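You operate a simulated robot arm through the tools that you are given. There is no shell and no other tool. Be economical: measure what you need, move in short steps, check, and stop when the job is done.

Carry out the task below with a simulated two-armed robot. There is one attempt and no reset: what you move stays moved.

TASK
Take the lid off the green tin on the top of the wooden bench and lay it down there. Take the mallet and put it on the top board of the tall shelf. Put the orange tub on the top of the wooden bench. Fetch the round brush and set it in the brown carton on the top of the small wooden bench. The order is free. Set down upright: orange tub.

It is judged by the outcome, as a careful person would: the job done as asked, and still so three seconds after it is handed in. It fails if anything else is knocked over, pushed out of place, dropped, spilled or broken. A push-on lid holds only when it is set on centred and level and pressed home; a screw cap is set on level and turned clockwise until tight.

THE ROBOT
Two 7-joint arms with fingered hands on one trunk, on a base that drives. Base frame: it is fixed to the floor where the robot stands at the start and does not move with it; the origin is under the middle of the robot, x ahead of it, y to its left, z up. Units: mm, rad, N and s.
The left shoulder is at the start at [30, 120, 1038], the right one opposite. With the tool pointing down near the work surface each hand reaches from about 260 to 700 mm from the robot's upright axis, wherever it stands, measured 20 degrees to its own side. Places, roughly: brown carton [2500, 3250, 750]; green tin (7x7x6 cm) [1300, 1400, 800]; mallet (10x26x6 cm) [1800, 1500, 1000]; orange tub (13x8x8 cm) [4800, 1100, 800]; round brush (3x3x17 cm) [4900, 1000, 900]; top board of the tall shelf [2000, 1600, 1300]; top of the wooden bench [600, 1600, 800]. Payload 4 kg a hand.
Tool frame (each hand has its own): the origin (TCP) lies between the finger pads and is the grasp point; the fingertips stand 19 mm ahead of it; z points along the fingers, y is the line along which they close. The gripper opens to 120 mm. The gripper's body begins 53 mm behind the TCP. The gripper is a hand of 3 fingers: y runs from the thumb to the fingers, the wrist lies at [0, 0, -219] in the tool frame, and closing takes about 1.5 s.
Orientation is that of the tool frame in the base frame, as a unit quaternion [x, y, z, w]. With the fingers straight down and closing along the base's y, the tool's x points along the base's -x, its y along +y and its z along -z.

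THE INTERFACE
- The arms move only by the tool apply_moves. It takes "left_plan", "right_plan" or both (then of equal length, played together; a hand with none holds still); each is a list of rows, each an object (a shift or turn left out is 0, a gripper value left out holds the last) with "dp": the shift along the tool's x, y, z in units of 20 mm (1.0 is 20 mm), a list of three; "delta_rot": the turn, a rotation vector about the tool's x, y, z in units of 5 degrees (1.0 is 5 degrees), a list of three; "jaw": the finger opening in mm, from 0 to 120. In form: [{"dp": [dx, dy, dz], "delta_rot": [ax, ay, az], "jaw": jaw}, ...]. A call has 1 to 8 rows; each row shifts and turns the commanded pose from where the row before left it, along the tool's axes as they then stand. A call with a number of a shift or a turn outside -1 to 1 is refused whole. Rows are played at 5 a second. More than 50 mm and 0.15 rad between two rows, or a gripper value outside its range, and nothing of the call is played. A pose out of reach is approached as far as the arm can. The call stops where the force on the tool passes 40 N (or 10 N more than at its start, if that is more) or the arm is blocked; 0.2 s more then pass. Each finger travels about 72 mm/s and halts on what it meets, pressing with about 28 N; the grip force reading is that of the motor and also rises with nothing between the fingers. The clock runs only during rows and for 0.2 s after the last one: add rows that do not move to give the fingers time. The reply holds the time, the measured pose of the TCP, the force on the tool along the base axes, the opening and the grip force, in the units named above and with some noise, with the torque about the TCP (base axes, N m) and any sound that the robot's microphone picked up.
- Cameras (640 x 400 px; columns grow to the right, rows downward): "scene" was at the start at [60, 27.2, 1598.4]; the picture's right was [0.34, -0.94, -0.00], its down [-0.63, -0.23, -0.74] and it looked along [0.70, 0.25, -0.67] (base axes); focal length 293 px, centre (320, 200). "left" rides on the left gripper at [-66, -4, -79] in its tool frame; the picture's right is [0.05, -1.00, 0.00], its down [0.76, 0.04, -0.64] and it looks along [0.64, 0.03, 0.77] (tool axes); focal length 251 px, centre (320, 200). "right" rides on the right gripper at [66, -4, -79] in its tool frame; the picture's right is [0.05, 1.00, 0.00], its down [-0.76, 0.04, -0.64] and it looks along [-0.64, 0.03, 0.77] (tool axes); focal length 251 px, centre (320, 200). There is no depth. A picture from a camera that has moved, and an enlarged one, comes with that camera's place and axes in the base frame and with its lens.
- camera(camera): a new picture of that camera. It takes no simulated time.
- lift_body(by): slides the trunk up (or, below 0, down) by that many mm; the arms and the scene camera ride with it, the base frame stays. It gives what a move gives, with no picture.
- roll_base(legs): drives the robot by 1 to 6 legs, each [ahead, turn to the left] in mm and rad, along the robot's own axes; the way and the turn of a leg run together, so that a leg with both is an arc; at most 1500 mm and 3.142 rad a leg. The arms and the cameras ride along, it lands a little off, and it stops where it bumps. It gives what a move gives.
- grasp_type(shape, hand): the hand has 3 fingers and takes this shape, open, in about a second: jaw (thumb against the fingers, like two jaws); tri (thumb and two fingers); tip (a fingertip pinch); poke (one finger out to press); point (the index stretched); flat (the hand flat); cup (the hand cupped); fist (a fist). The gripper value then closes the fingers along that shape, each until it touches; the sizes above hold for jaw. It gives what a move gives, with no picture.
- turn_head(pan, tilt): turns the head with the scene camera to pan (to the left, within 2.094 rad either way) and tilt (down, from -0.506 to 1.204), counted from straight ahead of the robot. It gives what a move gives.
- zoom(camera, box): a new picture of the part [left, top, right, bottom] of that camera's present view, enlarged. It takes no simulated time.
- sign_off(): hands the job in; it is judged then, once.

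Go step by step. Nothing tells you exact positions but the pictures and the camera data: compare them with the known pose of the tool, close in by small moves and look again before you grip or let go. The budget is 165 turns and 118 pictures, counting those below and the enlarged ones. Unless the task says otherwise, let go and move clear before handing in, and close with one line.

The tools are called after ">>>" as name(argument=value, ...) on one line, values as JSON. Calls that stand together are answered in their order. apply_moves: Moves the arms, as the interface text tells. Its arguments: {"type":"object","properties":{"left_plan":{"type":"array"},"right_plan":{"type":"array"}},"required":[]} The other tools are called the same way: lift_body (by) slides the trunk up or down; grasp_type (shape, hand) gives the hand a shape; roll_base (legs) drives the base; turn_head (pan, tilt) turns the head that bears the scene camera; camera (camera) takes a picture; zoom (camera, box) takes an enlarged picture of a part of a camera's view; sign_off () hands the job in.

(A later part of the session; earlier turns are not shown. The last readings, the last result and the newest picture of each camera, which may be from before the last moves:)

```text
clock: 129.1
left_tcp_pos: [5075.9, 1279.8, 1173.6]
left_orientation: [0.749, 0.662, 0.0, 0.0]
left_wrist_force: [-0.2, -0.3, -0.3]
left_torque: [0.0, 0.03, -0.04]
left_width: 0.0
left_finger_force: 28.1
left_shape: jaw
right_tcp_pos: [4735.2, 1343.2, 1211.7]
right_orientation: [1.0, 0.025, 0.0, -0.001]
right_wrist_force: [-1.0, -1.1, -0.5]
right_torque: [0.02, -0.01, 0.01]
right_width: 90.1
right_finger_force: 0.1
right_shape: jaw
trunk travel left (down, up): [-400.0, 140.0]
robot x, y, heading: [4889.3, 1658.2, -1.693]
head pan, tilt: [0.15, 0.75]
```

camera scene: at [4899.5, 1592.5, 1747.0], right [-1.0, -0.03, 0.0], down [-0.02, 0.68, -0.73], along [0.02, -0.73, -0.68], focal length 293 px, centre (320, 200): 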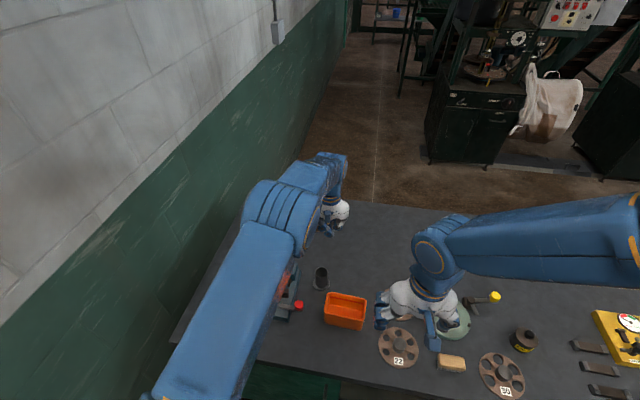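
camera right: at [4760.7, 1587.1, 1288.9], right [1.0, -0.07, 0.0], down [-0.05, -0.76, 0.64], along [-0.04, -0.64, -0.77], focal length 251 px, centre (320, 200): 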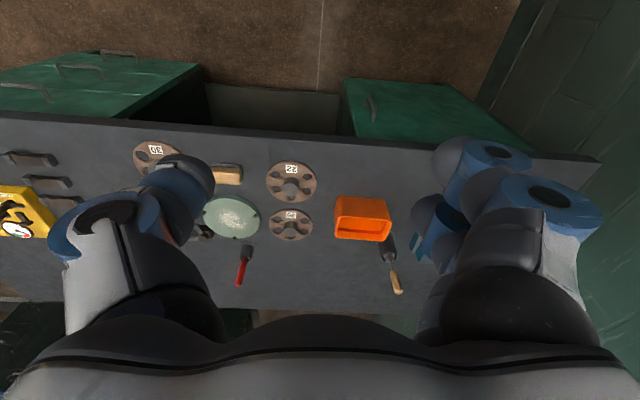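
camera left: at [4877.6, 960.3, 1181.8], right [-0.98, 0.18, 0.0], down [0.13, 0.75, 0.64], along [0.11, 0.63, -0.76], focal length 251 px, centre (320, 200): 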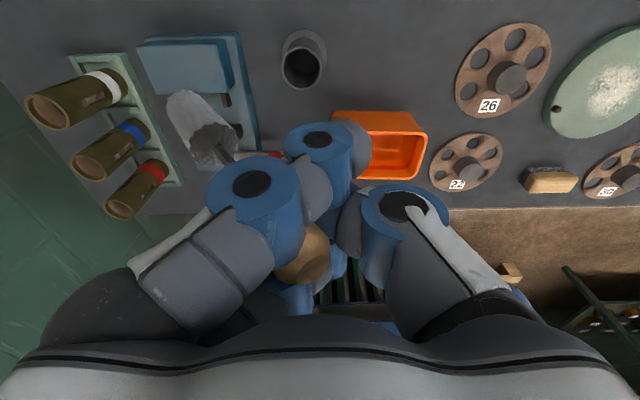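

>>> apply_moves(right_plan=[{"delta_rot": [0, 0, 1], "jaw": 120}, {"delta_rot": [0, 0, 1]}, {"dp": [0.6, 0.95, 0.7]}, {"dp": [0.6, 0.95, 0.7]}, {"dp": [0.6, 0.95, 0.7]}, {"dp": [0.6, 0.95, 0.7]}, {"dp": [0.6, 0.95, 0.7]}, {"dp": [0.6, 0.95, 0.7]}])

>>> apply_moves(right_plan=[{"dp": [0.6, 0.95, 1]}, {"dp": [0.6, 0.95, 1]}, {"dp": [0.6, 0.95, 1]}, {"dp": [0.5, 0.95, 1]}, {}])

>>> camera(camera="right")

>>> camera(camera="scene")

```text
clock: 130.9
left_tcp_pos: [5076.0, 1278.7, 1173.9]
left_orientation: [0.749, 0.663, 0.0, -0.002]
left_wrist_force: [1.1, 0.4, 0.0]
left_torque: [-0.01, 0.07, 0.0]
left_width: 0.0
left_finger_force: 27.7
left_shape: jaw
right_tcp_pos: [4793.6, 1220.6, 1127.6]
right_orientation: [0.998, -0.061, 0.0, -0.001]
right_wrist_force: [1.1, -0.4, 0.2]
right_torque: [0.02, -0.01, -0.01]
right_width: 119.8
right_finger_force: 0.0
right_shape: jaw
trunk travel left (down, up): [-400.0, 140.0]
robot x, y, heading: [4891.1, 1658.2, -1.687]
head pan, tilt: [0.15, 0.75]
```

```text
clock: 132.1
left_tcp_pos: [5074.7, 1279.2, 1174.4]
left_orientation: [0.749, 0.663, 0.001, 0.0]
left_wrist_force: [0.4, 1.2, -0.2]
left_torque: [-0.05, 0.04, 0.0]
left_width: 0.2
left_finger_force: 27.6
left_shape: jaw
right_tcp_pos: [4829.2, 1142.2, 1050.3]
right_orientation: [0.998, -0.062, 0.0, -0.001]
right_wrist_force: [-0.3, 0.6, 0.3]
right_torque: [-0.03, 0.0, 0.01]
right_width: 119.7
right_finger_force: 0.1
right_shape: jaw
trunk travel left (down, up): [-400.0, 140.0]
robot x, y, heading: [4894.3, 1659.5, -1.692]
head pan, tilt: [0.15, 0.75]
```

```text
64 pictures are left
camera right: at [4894.3, 1136.8, 1128.5], right [-0.07, -1.0, 0.0], down [-0.76, 0.05, 0.64], along [-0.64, 0.04, -0.77], focal length 251 px, centre (320, 200)
```

right: 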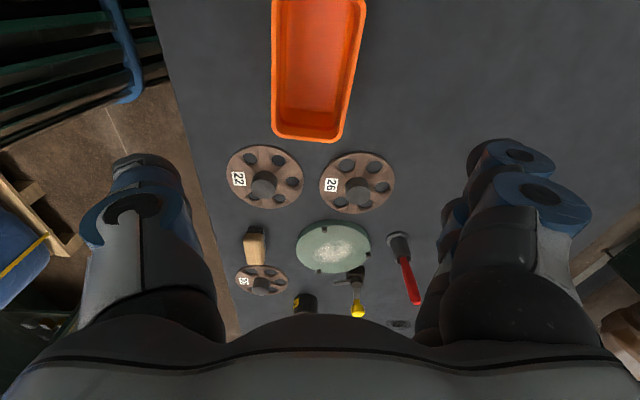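

```text
63 pictures are left
camera scene: at [4899.2, 1594.0, 1747.1], right [-1.0, -0.03, 0.0], down [-0.02, 0.68, -0.73], along [0.02, -0.73, -0.68], focal length 293 px, centre (320, 200)
```

scene: 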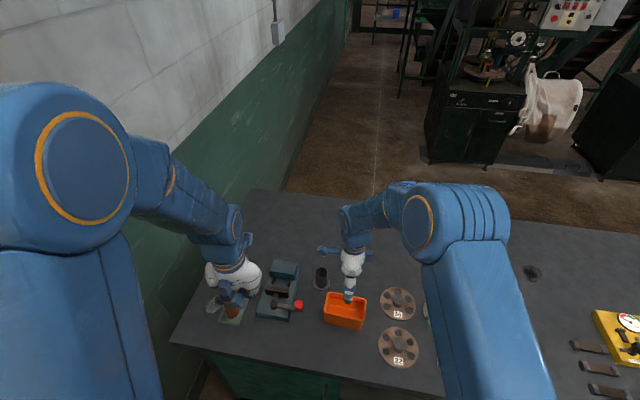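

The tub's centre is about (4840,1150), yaw ≈ −0.18. I correct position and yaw, then descend most of the way.

>>> apply_moves(right_plan=[{"dp": [0.5, -0.45, 0], "delta_rot": [0, 0, 0.6]}, {"dp": [0, 0, 1]}, {"dp": [0, 0, 1]}, {"dp": [0, 0, 1]}, {"dp": [0, 0, 1]}, {"dp": [0, 0, 1]}, {"dp": [0, 0, 1]}, {}])

>>> camera(camera="right")

>>> zoom(camera="scene", box=[260, 240, 420, 340])

```text
clock: 133.9
left_tcp_pos: [5076.7, 1278.5, 1173.9]
left_orientation: [0.749, 0.663, 0.0, 0.0]
left_wrist_force: [-0.7, -0.1, -0.7]
left_torque: [-0.02, 0.05, -0.01]
left_width: 0.0
left_finger_force: 28.0
left_shape: jaw
right_tcp_pos: [4840.5, 1148.7, 926.3]
right_orientation: [0.996, -0.088, 0.0, 0.0]
right_wrist_force: [0.8, 0.0, 0.2]
right_torque: [-0.02, 0.01, 0.0]
right_width: 120.1
right_finger_force: 0.1
right_shape: jaw
trunk travel left (down, up): [-400.0, 140.0]
robot x, y, heading: [4892.4, 1657.3, -1.692]
head pan, tilt: [0.15, 0.75]
```

```text
62 pictures are left
camera right: at [4905.3, 1140.1, 1004.5], right [-0.12, -0.99, 0.0], down [-0.76, 0.09, 0.64], along [-0.64, 0.08, -0.77], focal length 251 px, centre (320, 200)
```

right: 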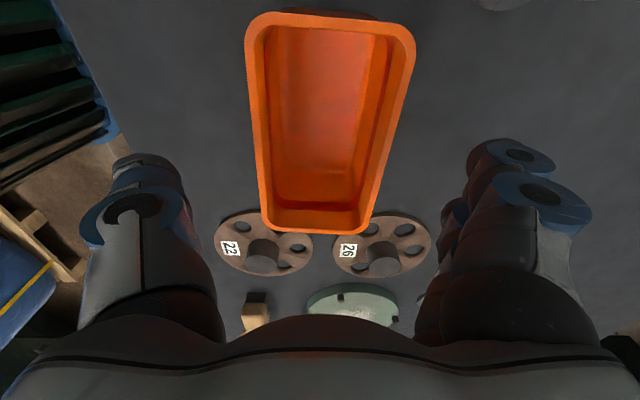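

```text
4.00 times, centred on (340, 290) of scene
camera zoom: at [4899.7, 1593.1, 1747.0], right [-1.0, -0.03, 0.0], down [-0.02, 0.68, -0.73], along [0.02, -0.73, -0.68], focal length 1173 px, centre (240, -160)
```

zoom: 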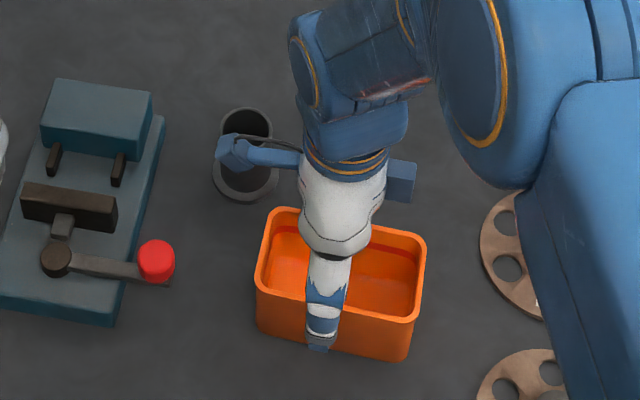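

Well centred. I descend to z≈850 and close gently.

>>> apply_moves(right_plan=[{"dp": [0, 0, 1]}, {"dp": [0, 0, 1]}, {"dp": [0, 0, 1]}, {"dp": [0, 0, 0.7]}, {}])

>>> apply_moves(right_plan=[{"jaw": 95}, {}, {"jaw": 60}, {}, {}, {}])

>>> camera(camera="right")

```text
clock: 135.1
left_tcp_pos: [5075.2, 1278.6, 1174.2]
left_orientation: [0.749, 0.662, 0.001, 0.0]
left_wrist_force: [0.0, -0.1, 0.1]
left_torque: [0.02, 0.06, 0.01]
left_width: 0.0
left_finger_force: 28.2
left_shape: jaw
right_tcp_pos: [4840.6, 1148.7, 851.0]
right_orientation: [0.996, -0.088, 0.0, -0.001]
right_wrist_force: [0.0, 0.1, -0.2]
right_torque: [0.02, 0.0, 0.0]
right_width: 120.0
right_finger_force: 0.0
right_shape: jaw
trunk travel left (down, up): [-400.0, 140.0]
robot x, y, heading: [4892.2, 1657.3, -1.69]
head pan, tilt: [0.15, 0.75]
```

```text
clock: 136.5
left_tcp_pos: [5076.5, 1279.4, 1173.4]
left_orientation: [0.749, 0.663, 0.0, 0.0]
left_wrist_force: [0.1, 0.5, -0.3]
left_torque: [0.0, 0.01, -0.02]
left_width: 0.0
left_finger_force: 27.8
left_shape: jaw
right_tcp_pos: [4841.4, 1148.6, 851.1]
right_orientation: [0.996, -0.088, 0.0, -0.001]
right_wrist_force: [-0.3, 0.3, -0.3]
right_torque: [0.02, -0.01, -0.01]
right_width: 65.4
right_finger_force: 28.0
right_shape: jaw
trunk travel left (down, up): [-400.0, 140.0]
robot x, y, heading: [4891.7, 1659.3, -1.692]
head pan, tilt: [0.15, 0.75]
```

```text
60 pictures are left
camera right: at [4907.4, 1139.5, 930.3], right [-0.12, -0.99, 0.0], down [-0.76, 0.09, 0.64], along [-0.64, 0.08, -0.77], focal length 251 px, centre (320, 200)
```

right: 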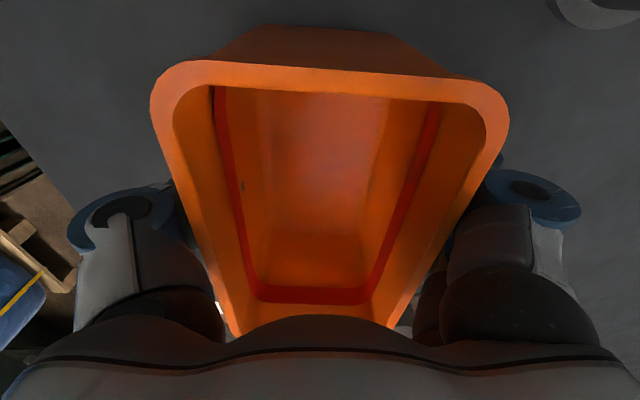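

The tub is gripped at 65 mm. I lift a little and check.

>>> apply_moves(right_plan=[{"jaw": 40}, {"dp": [0, 0, -0.5]}, {"dp": [0, 0, -1]}, {"dp": [0, 0, -1]}, {"dp": [0, 0, -1]}, {"dp": [0, 0, -1]}, {}])

>>> camera(camera="right")

```text
clock: 138.1
left_tcp_pos: [5076.8, 1278.5, 1173.8]
left_orientation: [0.749, 0.662, 0.0, 0.001]
left_wrist_force: [0.1, 0.2, -0.1]
left_torque: [0.03, 0.03, 0.03]
left_width: 0.0
left_finger_force: 27.9
left_shape: jaw
right_tcp_pos: [4839.3, 1147.8, 940.9]
right_orientation: [0.996, -0.088, 0.0, 0.0]
right_wrist_force: [0.5, -1.0, -0.3]
right_torque: [0.01, -0.02, -0.03]
right_width: 65.3
right_finger_force: 27.6
right_shape: jaw
trunk travel left (down, up): [-400.0, 140.0]
robot x, y, heading: [4894.2, 1659.7, -1.691]
head pan, tilt: [0.15, 0.75]
```

```text
59 pictures are left
camera right: at [4905.7, 1139.1, 1020.2], right [-0.12, -0.99, 0.0], down [-0.76, 0.09, 0.64], along [-0.64, 0.08, -0.77], focal length 251 px, centre (320, 200)
```

right: 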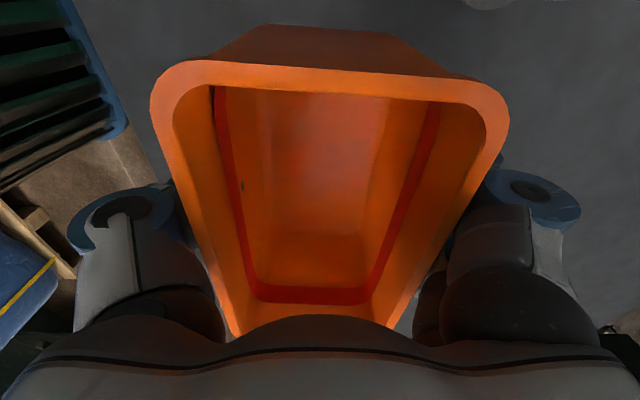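

The tub is held level. I raise and retract it toward the body.

>>> apply_moves(right_plan=[{"dp": [0, 0, -1]}, {"dp": [0, 0, -1]}, {"dp": [0, 0, -1]}, {"dp": [0, 0, -1]}, {"dp": [-0.6, -0.8, -1]}, {"dp": [-0.7, -0.9, -1]}, {"dp": [-0.7, -0.9, -1]}, {"dp": [-0.7, -0.9, -1]}])

>>> apply_moves(right_plan=[{"dp": [-0.7, -0.9, -1]}, {"dp": [-0.7, -0.9, -1]}, {"dp": [-0.7, -0.9, -1]}, {"dp": [-0.7, -0.9, -1]}, {"dp": [-0.7, -0.9, -0.5]}, {"dp": [-0.7, -0.9, 0]}, {}])

>>> roll_base(legs=[[-200, 0], [0, -0.4]])

>>> camera(camera="scene")

```text
clock: 139.9
left_tcp_pos: [5075.9, 1277.9, 1173.8]
left_orientation: [0.749, 0.663, 0.0, 0.0]
left_wrist_force: [0.1, 1.2, -1.2]
left_torque: [-0.03, 0.04, -0.01]
left_width: 0.0
left_finger_force: 27.9
left_shape: jaw
right_tcp_pos: [4797.4, 1222.8, 1103.4]
right_orientation: [0.996, -0.087, 0.0, -0.002]
right_wrist_force: [-0.3, 0.9, -1.1]
right_torque: [-0.03, -0.02, 0.02]
right_width: 65.2
right_finger_force: 27.6
right_shape: jaw
trunk travel left (down, up): [-400.0, 140.0]
robot x, y, heading: [4894.6, 1658.1, -1.694]
head pan, tilt: [0.15, 0.75]
```

```text
clock: 141.5
left_tcp_pos: [5076.5, 1278.0, 1173.9]
left_orientation: [0.749, 0.663, 0.0, 0.0]
left_wrist_force: [-0.1, 0.0, -0.3]
left_torque: [-0.03, 0.02, -0.01]
left_width: 0.4
left_finger_force: 28.2
left_shape: jaw
right_tcp_pos: [4734.9, 1347.1, 1193.2]
right_orientation: [0.996, -0.087, 0.0, -0.001]
right_wrist_force: [0.1, -0.6, -1.1]
right_torque: [0.02, 0.03, -0.03]
right_width: 65.5
right_finger_force: 28.2
right_shape: jaw
trunk travel left (down, up): [-400.0, 140.0]
robot x, y, heading: [4892.5, 1655.3, -1.691]
head pan, tilt: [0.15, 0.75]
```

```text
clock: 144.2
left_tcp_pos: [4938.3, 1436.5, 1173.8]
left_orientation: [0.866, 0.499, 0.0, 0.0]
left_wrist_force: [0.0, 0.1, -0.5]
left_torque: [0.0, 0.04, 0.03]
left_width: 0.0
left_finger_force: 27.8
left_shape: jaw
right_tcp_pos: [4651.1, 1634.0, 1194.2]
right_orientation: [0.958, -0.285, 0.001, 0.0]
right_wrist_force: [-0.1, -0.5, -0.6]
right_torque: [0.03, -0.02, 0.01]
right_width: 65.2
right_finger_force: 27.8
right_shape: jaw
trunk travel left (down, up): [-400.0, 140.0]
robot x, y, heading: [4939.4, 1848.4, -2.091]
head pan, tilt: [0.15, 0.75]
```

```text
58 pictures are left
camera scene: at [4922.2, 1782.4, 1747.0], right [-0.93, 0.36, 0.0], down [0.25, 0.64, -0.73], along [-0.27, -0.68, -0.68], focal length 293 px, centre (320, 200)
```

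scene: 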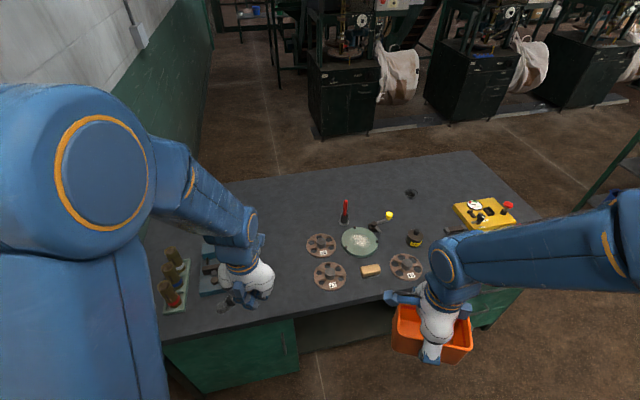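

Tub and brush are both held; the table is undisturbed. I turn west toward the aisle in short turns.

>>> roll_base(legs=[[0, -0.55]])

>>> roll_base(legs=[[0, -0.55]])

>>> turn_head(pan=0.0, tilt=0.4)

>>> camera(camera="scene")

```text
clock: 146.2
left_tcp_pos: [4722.9, 1502.1, 1173.8]
left_orientation: [0.971, 0.239, -0.001, 0.0]
left_wrist_force: [0.5, 0.0, -0.5]
left_torque: [0.05, 0.03, 0.04]
left_width: 0.1
left_finger_force: 28.3
left_shape: jaw
right_tcp_pos: [4585.8, 1819.5, 1195.3]
right_orientation: [0.841, -0.542, -0.001, 0.0]
right_wrist_force: [-0.1, -0.1, 0.1]
right_torque: [-0.02, 0.02, 0.03]
right_width: 65.1
right_finger_force: 28.3
right_shape: jaw
trunk travel left (down, up): [-400.0, 140.0]
robot x, y, heading: [4955.0, 1816.2, -2.653]
head pan, tilt: [0.15, 0.75]
```

```text
clock: 148.1
left_tcp_pos: [4590.3, 1666.5, 1174.5]
left_orientation: [1.0, -0.031, 0.0, -0.001]
left_wrist_force: [1.8, -0.6, -0.3]
left_torque: [0.03, -0.01, 0.01]
left_width: 0.0
left_finger_force: 28.1
left_shape: jaw
right_tcp_pos: [4638.7, 2010.3, 1194.4]
right_orientation: [-0.664, 0.747, 0.001, 0.001]
right_wrist_force: [-0.4, -0.5, -1.0]
right_torque: [0.02, 0.02, -0.01]
right_width: 65.0
right_finger_force: 28.2
right_shape: jaw
trunk travel left (down, up): [-400.0, 140.0]
robot x, y, heading: [4953.8, 1785.0, 3.092]
head pan, tilt: [0.15, 0.75]
```

```text
clock: 149.0
left_tcp_pos: [4588.6, 1670.9, 1174.1]
left_orientation: [1.0, -0.031, 0.0, 0.001]
left_wrist_force: [-0.7, 1.0, -1.0]
left_torque: [0.02, -0.03, 0.02]
left_width: 0.1
left_finger_force: 28.1
left_shape: jaw
right_tcp_pos: [4636.9, 2015.0, 1192.9]
right_orientation: [-0.664, 0.747, -0.002, 0.001]
right_wrist_force: [-0.1, 0.2, 0.3]
right_torque: [0.01, 0.0, 0.01]
right_width: 64.7
right_finger_force: 27.6
right_shape: jaw
trunk travel left (down, up): [-400.0, 140.0]
robot x, y, heading: [4949.0, 1783.1, 3.089]
head pan, tilt: [0.0, 0.4]
```

```text
57 pictures are left
camera scene: at [4878.1, 1788.2, 1778.0], right [0.05, 1.0, 0.0], down [0.39, -0.02, -0.92], along [-0.92, 0.05, -0.39], focal length 293 px, centre (320, 200)
```

scene: 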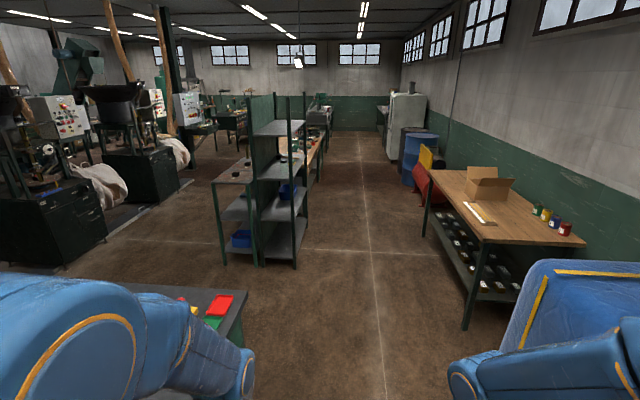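

I see the aisle, carton and the open side of the tall shelf. I zoom in on the shelf for the mallet and on the carton.

>>> zoom(camera="scene", box=[210, 80, 350, 168])

>>> zoom(camera="scene", box=[220, 150, 340, 270])

```text
4.55 times, centred on (280, 124) of scene
camera zoom: at [4878.1, 1788.2, 1778.0], right [0.05, 1.0, 0.0], down [0.39, -0.02, -0.92], along [-0.92, 0.05, -0.39], focal length 1333 px, centre (502, 546)
```

zoom: 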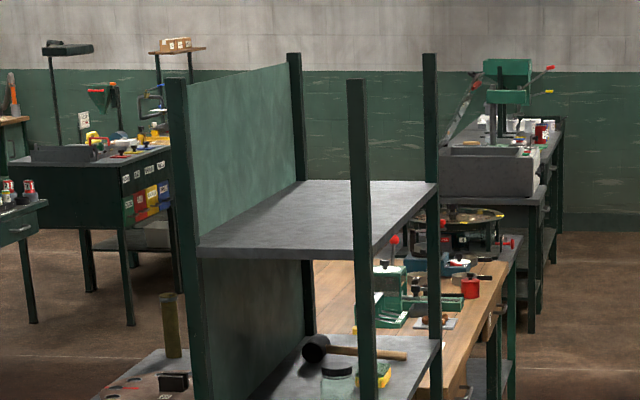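

```text
3.33 times, centred on (280, 210) of scene
camera zoom: at [4878.1, 1788.2, 1778.0], right [0.05, 1.0, 0.0], down [0.39, -0.02, -0.92], along [-0.92, 0.05, -0.39], focal length 978 px, centre (453, 167)
```

zoom: 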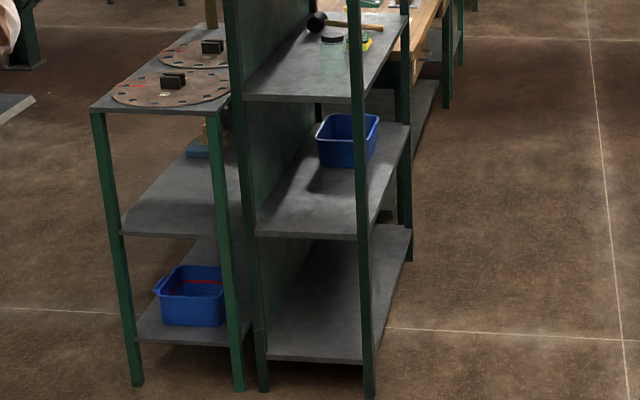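

The mallet lies on the board below the top one, handle toward the aisle. I drive into the aisle toward the carton first.

>>> roll_base(legs=[[0, -0.24], [1200, 0], [1050, 0]])

>>> roll_base(legs=[[0, -0.6]])

>>> roll_base(legs=[[0, -0.6]])

>>> turn_head(pan=0.15, tilt=0.65)

>>> camera(camera="scene")

```text
clock: 160.8
left_tcp_pos: [2449.6, 2447.6, 1173.6]
left_orientation: [0.985, -0.171, 0.0, 0.0]
left_wrist_force: [0.2, -0.7, 0.4]
left_torque: [0.05, -0.03, 0.01]
left_width: 0.0
left_finger_force: 27.7
left_shape: jaw
right_tcp_pos: [2591.5, 2765.9, 1194.7]
right_orientation: [-0.553, 0.833, -0.001, 0.0]
right_wrist_force: [0.4, 0.0, -0.3]
right_torque: [-0.02, 0.01, -0.02]
right_width: 64.7
right_finger_force: 28.2
right_shape: jaw
trunk travel left (down, up): [-400.0, 140.0]
robot x, y, heading: [2825.6, 2455.6, 2.803]
head pan, tilt: [0.0, 0.4]
```

```text
clock: 163.0
left_tcp_pos: [2512.1, 2664.3, 1173.7]
left_orientation: [0.891, -0.454, 0.001, 0.0]
left_wrist_force: [0.4, 0.2, -0.1]
left_torque: [0.03, -0.01, -0.02]
left_width: 0.4
left_finger_force: 28.0
left_shape: jaw
right_tcp_pos: [2808.8, 2846.6, 1193.1]
right_orientation: [-0.283, 0.959, -0.001, 0.0]
right_wrist_force: [-0.1, -0.2, -1.3]
right_torque: [-0.02, 0.02, -0.02]
right_width: 64.5
right_finger_force: 28.3
right_shape: jaw
trunk travel left (down, up): [-400.0, 140.0]
robot x, y, heading: [2796.4, 2434.4, 2.186]
head pan, tilt: [0.0, 0.4]
stopped in leg 1: the robot was blocked; the commanded pose is now the measured one
```

```text
clock: 165.4
left_tcp_pos: [2695.6, 2790.6, 1173.1]
left_orientation: [0.713, -0.701, 0.001, 0.0]
left_wrist_force: [-0.8, 0.7, -0.8]
left_torque: [-0.03, -0.05, 0.0]
left_width: 0.0
left_finger_force: 27.7
left_shape: jaw
right_tcp_pos: [3044.0, 2768.3, 1193.4]
right_orientation: [0.021, 1.0, -0.001, 0.0]
right_wrist_force: [1.3, -0.6, -1.0]
right_torque: [0.05, -0.03, 0.0]
right_width: 64.2
right_finger_force: 27.6
right_shape: jaw
trunk travel left (down, up): [-400.0, 140.0]
robot x, y, heading: [2759.6, 2439.8, 1.581]
head pan, tilt: [0.0, 0.4]
stopped in leg 1: the robot was blocked; the commanded pose is now the measured one
```

```text
clock: 166.2
left_tcp_pos: [2695.6, 2791.6, 1173.3]
left_orientation: [0.713, -0.701, 0.0, 0.0]
left_wrist_force: [0.2, -0.6, -0.2]
left_torque: [-0.01, -0.04, 0.04]
left_width: 0.0
left_finger_force: 28.2
left_shape: jaw
right_tcp_pos: [3044.8, 2769.1, 1192.4]
right_orientation: [0.021, 1.0, -0.001, 0.0]
right_wrist_force: [-0.3, 0.3, -0.7]
right_torque: [0.03, -0.02, -0.02]
right_width: 64.4
right_finger_force: 27.8
right_shape: jaw
trunk travel left (down, up): [-400.0, 140.0]
robot x, y, heading: [2760.0, 2435.1, 1.582]
head pan, tilt: [0.15, 0.649]
```

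```text
54 pictures are left
camera scene: at [2747.9, 2501.7, 1755.7], right [0.99, 0.16, 0.0], down [0.09, -0.6, -0.8], along [-0.12, 0.79, -0.6], focal length 293 px, centre (320, 200)
```

scene: 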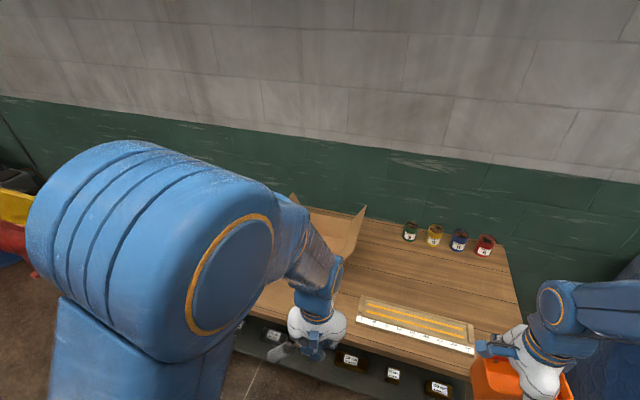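

The left arm hides the carton; I move the left hand aside to see it.

>>> apply_moves(left_plan=[{"dp": [0.5, 1, -0.3]}, {"dp": [0.5, 1, -0.3]}, {"dp": [0.5, 1, -0.3]}, {"dp": [0.5, 1, -0.3]}, {"dp": [0, 1, 0]}, {"dp": [0, 1, 0]}, {"dp": [0, 1, 0]}, {"dp": [0, 1, 0]}])

>>> camera(camera="scene")

```text
clock: 168.0
left_tcp_pos: [2536.8, 2747.2, 1198.1]
left_orientation: [0.712, -0.702, 0.0, 0.0]
left_wrist_force: [-1.1, 0.0, -0.9]
left_torque: [0.0, -0.09, 0.01]
left_width: 0.1
left_finger_force: 28.0
left_shape: jaw
right_tcp_pos: [3043.1, 2769.1, 1191.9]
right_orientation: [0.02, 1.0, 0.0, 0.0]
right_wrist_force: [0.3, -0.3, -0.7]
right_torque: [-0.01, -0.01, 0.03]
right_width: 64.0
right_finger_force: 28.2
right_shape: jaw
trunk travel left (down, up): [-400.0, 140.0]
robot x, y, heading: [2761.5, 2435.3, 1.578]
head pan, tilt: [0.15, 0.649]
```

```text
53 pictures are left
camera scene: at [2746.9, 2501.4, 1755.6], right [0.99, 0.16, 0.0], down [0.1, -0.6, -0.8], along [-0.12, 0.79, -0.6], focal length 293 px, centre (320, 200)
```

scene: 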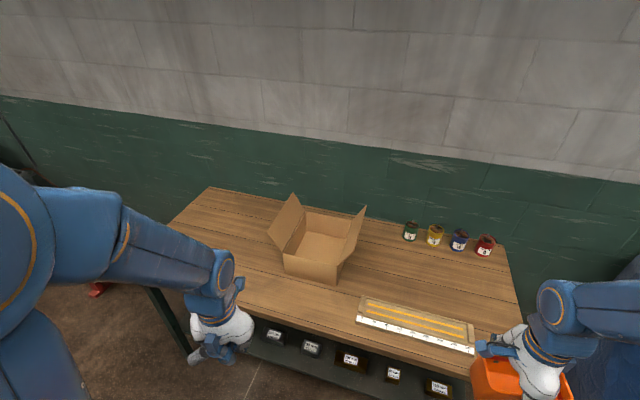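

The carton's opening is centred near (2605,3365), rim z≈888, bottom ≈750. I advance and then look at how the brush hangs.

>>> roll_base(legs=[[270, 0]])

>>> camera(camera="left")

>>> camera(camera="scene")

```text
clock: 169.9
left_tcp_pos: [2534.6, 3014.5, 1197.2]
left_orientation: [0.714, -0.7, 0.001, 0.0]
left_wrist_force: [1.5, 1.5, -1.2]
left_torque: [0.01, -0.05, 0.01]
left_width: 0.1
left_finger_force: 27.8
left_shape: jaw
right_tcp_pos: [3041.8, 3037.8, 1193.2]
right_orientation: [0.018, 1.0, -0.001, 0.0]
right_wrist_force: [0.3, 0.4, -1.2]
right_torque: [-0.01, 0.01, 0.01]
right_width: 64.1
right_finger_force: 27.9
right_shape: jaw
trunk travel left (down, up): [-400.0, 140.0]
robot x, y, heading: [2758.9, 2705.0, 1.58]
head pan, tilt: [0.15, 0.649]
```

```text
52 pictures are left
camera left: at [2536.1, 3081.4, 1276.2], right [1.0, -0.03, 0.0], down [-0.03, -0.76, 0.65], along [-0.02, -0.64, -0.76], focal length 251 px, centre (320, 200)
```

left: 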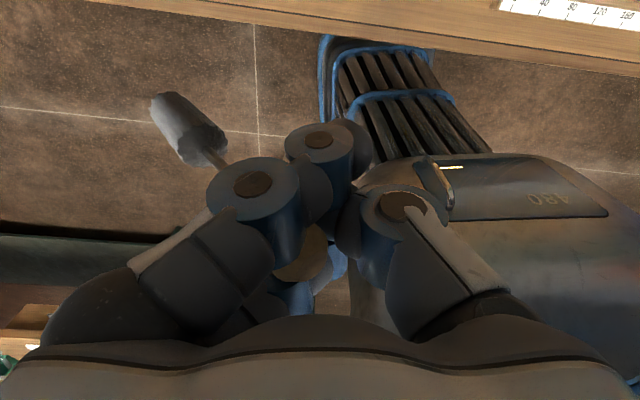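

```text
51 pictures are left
camera scene: at [2745.7, 2769.6, 1755.6], right [0.99, 0.16, 0.0], down [0.1, -0.6, -0.8], along [-0.13, 0.79, -0.61], focal length 293 px, centre (320, 200)
```

scene: 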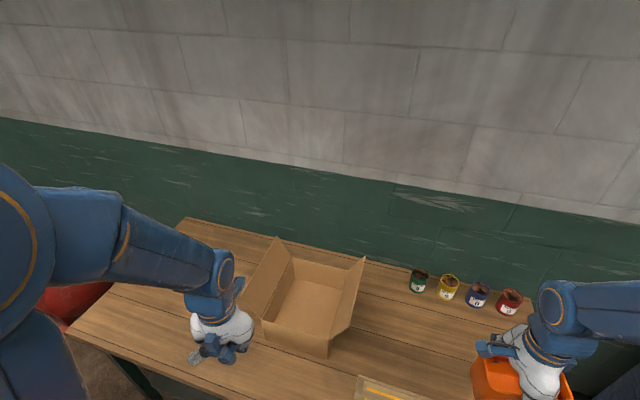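

Brush's bristle end hangs ~90 mm left and ~75 mm below the grip. I take the left hand to above the carton at about (2630,3355).

>>> apply_moves(left_plan=[{"dp": [-1, -0.3, 0]}, {"dp": [-1, -0.3, 0]}, {"dp": [-1, -0.3, 0]}, {"dp": [-1, -0.3, 0]}, {"dp": [-1, -0.3, 0]}, {"dp": [-1, -0.3, 0]}, {"dp": [-1, -0.3, 0]}, {"dp": [-1, -0.3, 0]}])

>>> apply_moves(left_plan=[{"dp": [-1, -0.3, 0.3]}, {"dp": [-1, -0.3, 0.3]}, {"dp": [-1, -0.3, 0.3]}, {"dp": [-1, -0.3, 0.3]}, {"dp": [-1, -0.3, 0.4]}, {"dp": [-1, -0.3, 0.4]}, {"dp": [-1, -0.3, 0.4]}, {"dp": [-1, -0.3, 0.4]}])

>>> camera(camera="left")

>>> camera(camera="scene")

```text
clock: 171.7
left_tcp_pos: [2577.0, 3174.0, 1196.3]
left_orientation: [0.714, -0.7, 0.002, 0.001]
left_wrist_force: [-0.2, 0.5, -0.9]
left_torque: [-0.02, -0.03, 0.0]
left_width: 0.4
left_finger_force: 28.0
left_shape: jaw
right_tcp_pos: [3041.0, 3037.8, 1192.7]
right_orientation: [0.018, 1.0, -0.002, 0.0]
right_wrist_force: [0.3, -1.0, -0.3]
right_torque: [-0.01, -0.05, 0.02]
right_width: 64.3
right_finger_force: 28.5
right_shape: jaw
trunk travel left (down, up): [-400.0, 140.0]
robot x, y, heading: [2758.9, 2703.7, 1.58]
head pan, tilt: [0.15, 0.649]
```

```text
clock: 173.5
left_tcp_pos: [2624.5, 3335.4, 1138.0]
left_orientation: [0.715, -0.7, 0.002, 0.0]
left_wrist_force: [-0.2, 0.2, -0.5]
left_torque: [-0.01, 0.01, 0.01]
left_width: 0.0
left_finger_force: 27.8
left_shape: jaw
right_tcp_pos: [3040.0, 3039.1, 1193.6]
right_orientation: [0.018, 1.0, -0.002, -0.001]
right_wrist_force: [0.6, 0.3, -0.2]
right_torque: [0.01, -0.02, 0.03]
right_width: 64.5
right_finger_force: 28.0
right_shape: jaw
trunk travel left (down, up): [-400.0, 140.0]
robot x, y, heading: [2758.6, 2704.2, 1.587]
head pan, tilt: [0.15, 0.649]
```

```text
50 pictures are left
camera left: at [2626.7, 3401.9, 1217.3], right [1.0, -0.03, 0.0], down [-0.03, -0.76, 0.65], along [-0.02, -0.64, -0.76], focal length 251 px, centre (320, 200)
```

left: 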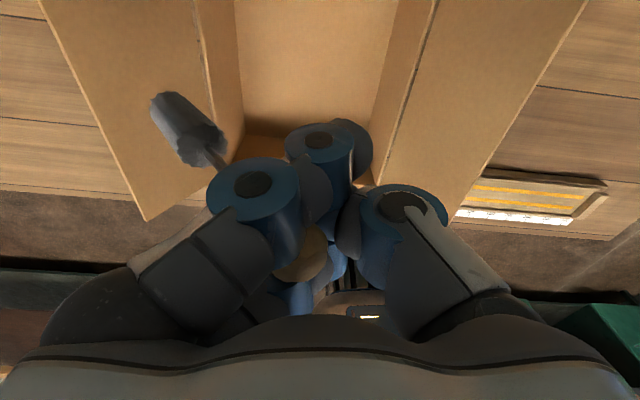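

```text
49 pictures are left
camera scene: at [2745.6, 2770.5, 1755.5], right [0.99, 0.16, 0.0], down [0.1, -0.6, -0.8], along [-0.13, 0.79, -0.61], focal length 293 px, centre (320, 200)
```

scene: 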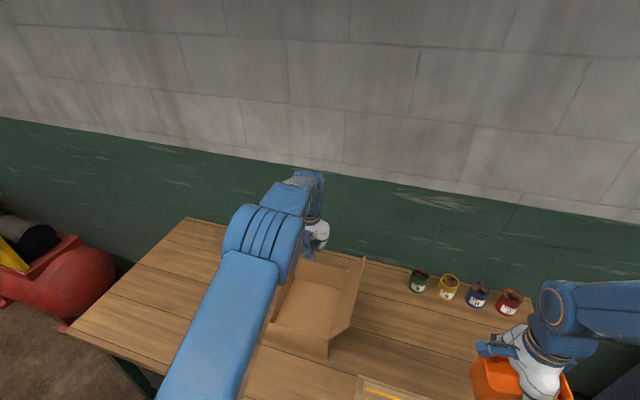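

The brush fits between the walls. I lower it into the carton.

>>> apply_moves(left_plan=[{"dp": [-1, -0.1, 0]}, {"dp": [0, 0, 1]}, {"dp": [0, 0, 1]}, {"dp": [0, 0, 1]}, {"dp": [0, 0, 1]}, {"dp": [0, 0, 1]}, {"dp": [0, 0, 1]}, {"dp": [0, 0, 1]}])

>>> camera(camera="left")

```text
clock: 175.3
left_tcp_pos: [2626.7, 3356.1, 1000.5]
left_orientation: [0.714, -0.7, 0.0, 0.001]
left_wrist_force: [1.6, -0.1, 1.9]
left_torque: [0.04, 0.09, 0.03]
left_width: 0.1
left_finger_force: 27.0
left_shape: jaw
right_tcp_pos: [3040.2, 3038.2, 1193.9]
right_orientation: [0.019, 1.0, -0.001, 0.0]
right_wrist_force: [0.2, -0.1, -0.5]
right_torque: [-0.01, 0.0, -0.02]
right_width: 64.3
right_finger_force: 28.1
right_shape: jaw
trunk travel left (down, up): [-400.0, 140.0]
robot x, y, heading: [2759.5, 2705.7, 1.584]
head pan, tilt: [0.15, 0.649]
```

```text
48 pictures are left
camera left: at [2628.8, 3422.9, 1079.6], right [1.0, -0.03, 0.0], down [-0.03, -0.76, 0.65], along [-0.02, -0.64, -0.76], focal length 251 px, centre (320, 200)
```

left: 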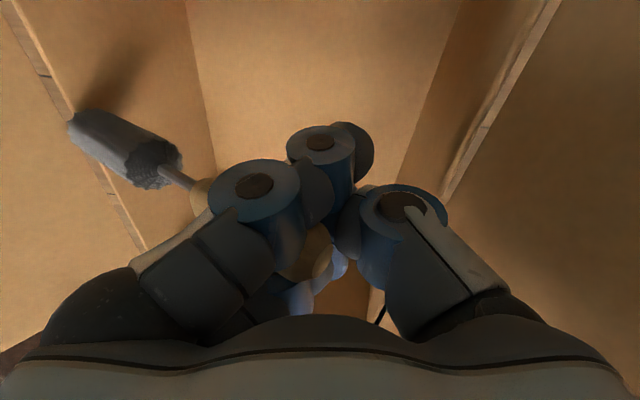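

The bristles touched the left flap. I back up a little, shift east and look again.

>>> apply_moves(left_plan=[{"dp": [0, 0, -1]}, {"dp": [0, 0, -1]}, {"dp": [0, 0, -1]}, {"dp": [0, -1, 0]}, {"dp": [0, -1, 0]}, {"dp": [0, -0.5, 0]}, {}])

>>> camera(camera="left")

```text
clock: 176.9
left_tcp_pos: [2675.6, 3357.6, 1061.7]
left_orientation: [0.715, -0.699, 0.002, 0.0]
left_wrist_force: [0.6, -0.3, -0.8]
left_torque: [-0.01, -0.03, -0.01]
left_width: 0.0
left_finger_force: 28.5
left_shape: jaw
right_tcp_pos: [3041.2, 3037.9, 1193.2]
right_orientation: [0.018, 1.0, -0.001, 0.001]
right_wrist_force: [-0.4, -0.7, -0.8]
right_torque: [-0.04, 0.0, -0.02]
right_width: 64.6
right_finger_force: 28.1
right_shape: jaw
trunk travel left (down, up): [-400.0, 140.0]
robot x, y, heading: [2756.1, 2704.1, 1.583]
head pan, tilt: [0.15, 0.649]
```

```text
47 pictures are left
camera left: at [2677.4, 3424.3, 1140.7], right [1.0, -0.03, 0.0], down [-0.03, -0.76, 0.64], along [-0.02, -0.64, -0.76], focal length 251 px, centre (320, 200)
```

left: 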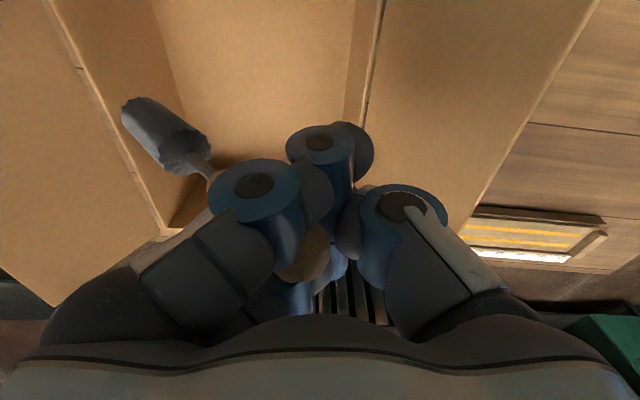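

Now the left and right rims are clear. I shift 25 mm back west and descend.

>>> apply_moves(left_plan=[{"dp": [0, 1, 0]}, {"dp": [0, 0.1, 1]}, {"dp": [0, 0, 1]}, {"dp": [0, 0, 1]}, {"dp": [0, 0, 1]}, {"dp": [0, 0, 1]}, {}])

>>> camera(camera="left")

```text
clock: 178.5
left_tcp_pos: [2653.2, 3352.1, 961.5]
left_orientation: [0.715, -0.699, 0.001, 0.0]
left_wrist_force: [0.5, 0.5, -0.4]
left_torque: [0.0, -0.03, -0.04]
left_width: 0.0
left_finger_force: 27.6
left_shape: jaw
right_tcp_pos: [3041.1, 3037.0, 1193.8]
right_orientation: [0.019, 1.0, -0.001, 0.0]
right_wrist_force: [-1.1, 1.2, 0.3]
right_torque: [-0.02, 0.05, -0.01]
right_width: 64.4
right_finger_force: 27.5
right_shape: jaw
trunk travel left (down, up): [-400.0, 140.0]
robot x, y, heading: [2760.1, 2704.7, 1.584]
head pan, tilt: [0.15, 0.649]
```

```text
46 pictures are left
camera left: at [2655.1, 3419.4, 1040.6], right [1.0, -0.03, 0.0], down [-0.03, -0.76, 0.64], along [-0.02, -0.64, -0.76], focal length 251 px, centre (320, 200)
```

left: 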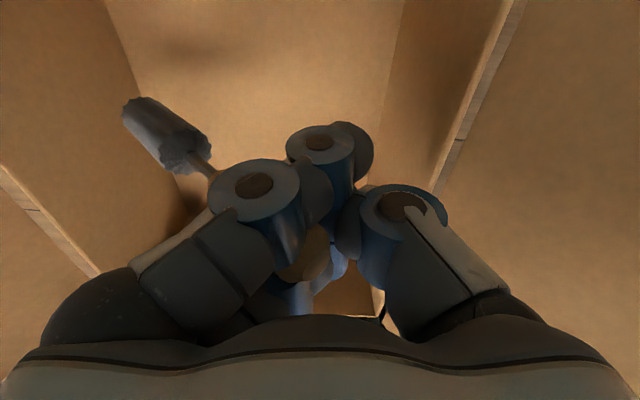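

Inside and clear of both rims. I continue down.

>>> apply_moves(left_plan=[{"dp": [0, 0, 0.8]}, {"dp": [0, 0, 0.8]}, {"dp": [0, 0, 0.8]}, {"dp": [0, 0, 0.7]}, {"dp": [0, 0, 0.5]}, {}])

>>> camera(camera="left")

```text
clock: 179.9
left_tcp_pos: [2657.8, 3332.3, 896.8]
left_orientation: [0.714, -0.7, 0.001, 0.0]
left_wrist_force: [0.9, 0.5, 1.5]
left_torque: [0.0, 0.15, 0.0]
left_width: 0.0
left_finger_force: 27.9
left_shape: jaw
left hand out of reach, approached as far as the arm can: row 1, 2, 3, 4, 5
right_tcp_pos: [3041.6, 3037.6, 1193.3]
right_orientation: [0.019, 1.0, 0.0, 0.0]
right_wrist_force: [-0.8, 0.2, -0.8]
right_torque: [-0.02, 0.01, 0.01]
right_width: 64.5
right_finger_force: 28.2
right_shape: jaw
trunk travel left (down, up): [-400.0, 140.0]
robot x, y, heading: [2757.5, 2706.7, 1.579]
head pan, tilt: [0.15, 0.649]
```

```text
45 pictures are left
camera left: at [2659.4, 3398.9, 976.1], right [1.0, -0.03, 0.0], down [-0.03, -0.76, 0.64], along [-0.02, -0.64, -0.76], focal length 251 px, centre (320, 200)
```

left: 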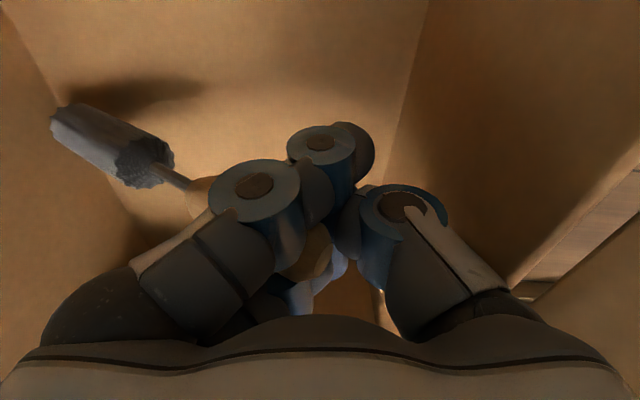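

The arm is at full reach; I lower the trunk 45 mm to bring the brush nearer the carton bottom.

>>> lift_body(by=-45)

>>> zoom(camera="left", box=[0, 0, 640, 400])

>>> camera(camera="scene")

```text
clock: 180.8
left_tcp_pos: [2657.0, 3333.2, 857.1]
left_orientation: [0.715, -0.7, -0.001, -0.003]
left_wrist_force: [-6.4, 1.2, 33.6]
left_torque: [-0.14, -1.94, 0.0]
left_width: 0.0
left_finger_force: 27.7
left_shape: jaw
right_tcp_pos: [3040.4, 3036.1, 1148.7]
right_orientation: [0.019, 1.0, 0.0, 0.0]
right_wrist_force: [-0.2, -0.3, -0.4]
right_torque: [0.0, 0.02, 0.03]
right_width: 64.3
right_finger_force: 27.9
right_shape: jaw
trunk travel left (down, up): [-355.0, 185.0]
robot x, y, heading: [2759.2, 2702.9, 1.587]
head pan, tilt: [0.15, 0.649]
```

```text
1.00 times, centred on (320, 200) of left (not enlarged: the box is as wide or as high as the picture)
camera zoom: at [2659.1, 3399.5, 935.8], right [1.0, -0.03, 0.0], down [-0.03, -0.77, 0.64], along [-0.02, -0.64, -0.77], focal length 251 px, centre (320, 200)
```

zoom: 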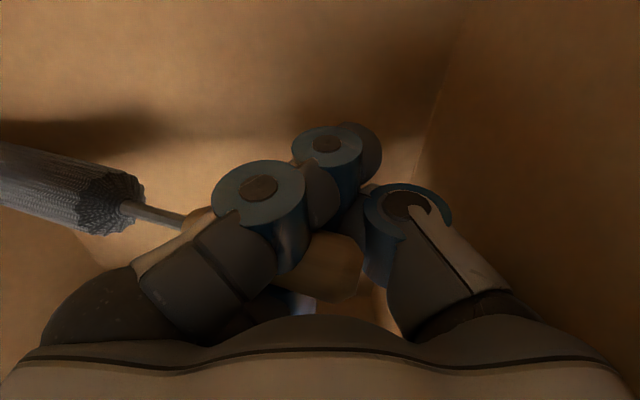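

```text
43 pictures are left
camera scene: at [2745.3, 2766.5, 1711.0], right [0.99, 0.16, 0.0], down [0.1, -0.6, -0.8], along [-0.13, 0.79, -0.6], focal length 293 px, centre (320, 200)
```

scene: 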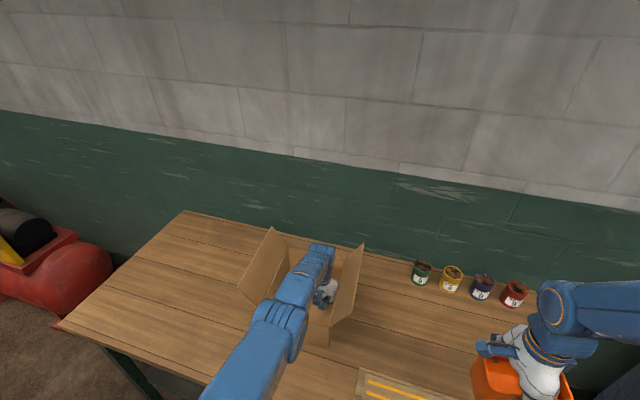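

The hand presses on the east rim (33 N). I rise 15 mm and shift slightly west before releasing.

>>> lift_body(by=15)

>>> apply_moves(left_plan=[{"jaw": 25}, {"jaw": 50}, {}, {}, {}])

>>> camera(camera="left")

```text
clock: 181.4
left_tcp_pos: [2657.0, 3330.4, 866.0]
left_orientation: [0.714, -0.7, 0.002, 0.001]
left_wrist_force: [0.2, -1.7, 0.3]
left_torque: [0.08, 0.05, -0.06]
left_width: 0.1
left_finger_force: 28.4
left_shape: jaw
right_tcp_pos: [3040.7, 3037.0, 1163.2]
right_orientation: [0.018, 1.0, -0.001, 0.001]
right_wrist_force: [-0.5, 0.1, -0.9]
right_torque: [-0.04, -0.02, 0.05]
right_width: 64.6
right_finger_force: 28.1
right_shape: jaw
trunk travel left (down, up): [-370.0, 170.0]
robot x, y, heading: [2756.3, 2706.6, 1.581]
head pan, tilt: [0.15, 0.649]
```

```text
clock: 182.6
left_tcp_pos: [2657.5, 3332.3, 866.6]
left_orientation: [0.715, -0.7, 0.0, 0.001]
left_wrist_force: [-1.9, -0.3, -1.1]
left_torque: [0.04, 0.01, -0.03]
left_width: 49.1
left_finger_force: 0.1
left_shape: jaw
right_tcp_pos: [3040.8, 3039.0, 1162.3]
right_orientation: [0.018, 1.0, -0.001, 0.0]
right_wrist_force: [0.2, -0.5, -1.2]
right_torque: [-0.02, 0.04, -0.01]
right_width: 64.4
right_finger_force: 28.1
right_shape: jaw
trunk travel left (down, up): [-370.0, 170.0]
robot x, y, heading: [2760.8, 2710.2, 1.578]
head pan, tilt: [0.15, 0.649]
```

```text
42 pictures are left
camera left: at [2659.2, 3398.9, 945.9], right [1.0, -0.03, 0.0], down [-0.03, -0.76, 0.64], along [-0.02, -0.64, -0.76], focal length 251 px, centre (320, 200)
```

left: 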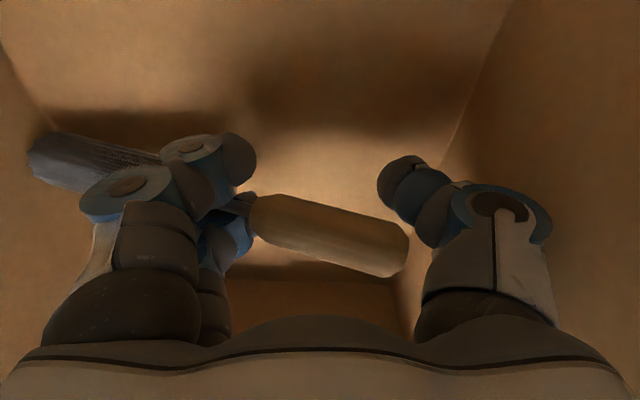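

The brush is freed in the carton. I raise the hand carefully and check it stays.

>>> apply_moves(left_plan=[{"dp": [0, 0, -1]}, {"dp": [0, 0, -1]}, {"dp": [0, 0, -1]}, {}])

>>> camera(camera="left")

```text
clock: 183.6
left_tcp_pos: [2655.3, 3332.2, 928.4]
left_orientation: [0.715, -0.699, 0.001, 0.001]
left_wrist_force: [-0.2, 0.2, -0.3]
left_torque: [-0.01, 0.0, -0.01]
left_width: 49.9
left_finger_force: 0.0
left_shape: jaw
right_tcp_pos: [3040.4, 3038.1, 1163.5]
right_orientation: [0.019, 1.0, -0.001, 0.0]
right_wrist_force: [0.1, -0.3, -1.2]
right_torque: [0.01, -0.03, -0.01]
right_width: 64.1
right_finger_force: 27.7
right_shape: jaw
trunk travel left (down, up): [-370.0, 170.0]
robot x, y, heading: [2759.7, 2705.2, 1.585]
head pan, tilt: [0.15, 0.649]
```

```text
41 pictures are left
camera left: at [2657.3, 3399.1, 1006.5], right [1.0, -0.03, 0.0], down [-0.03, -0.76, 0.64], along [-0.02, -0.64, -0.76], focal length 251 px, centre (320, 200)
```

left: 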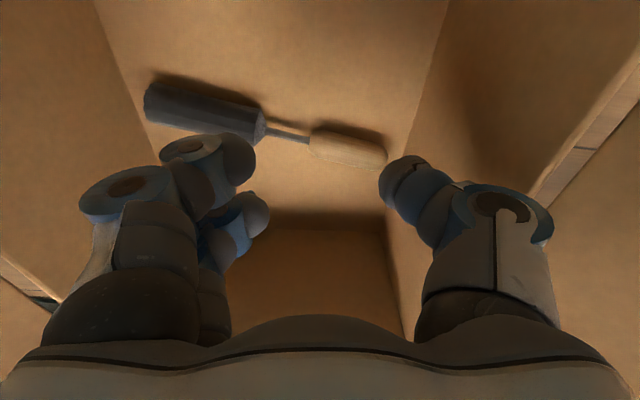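

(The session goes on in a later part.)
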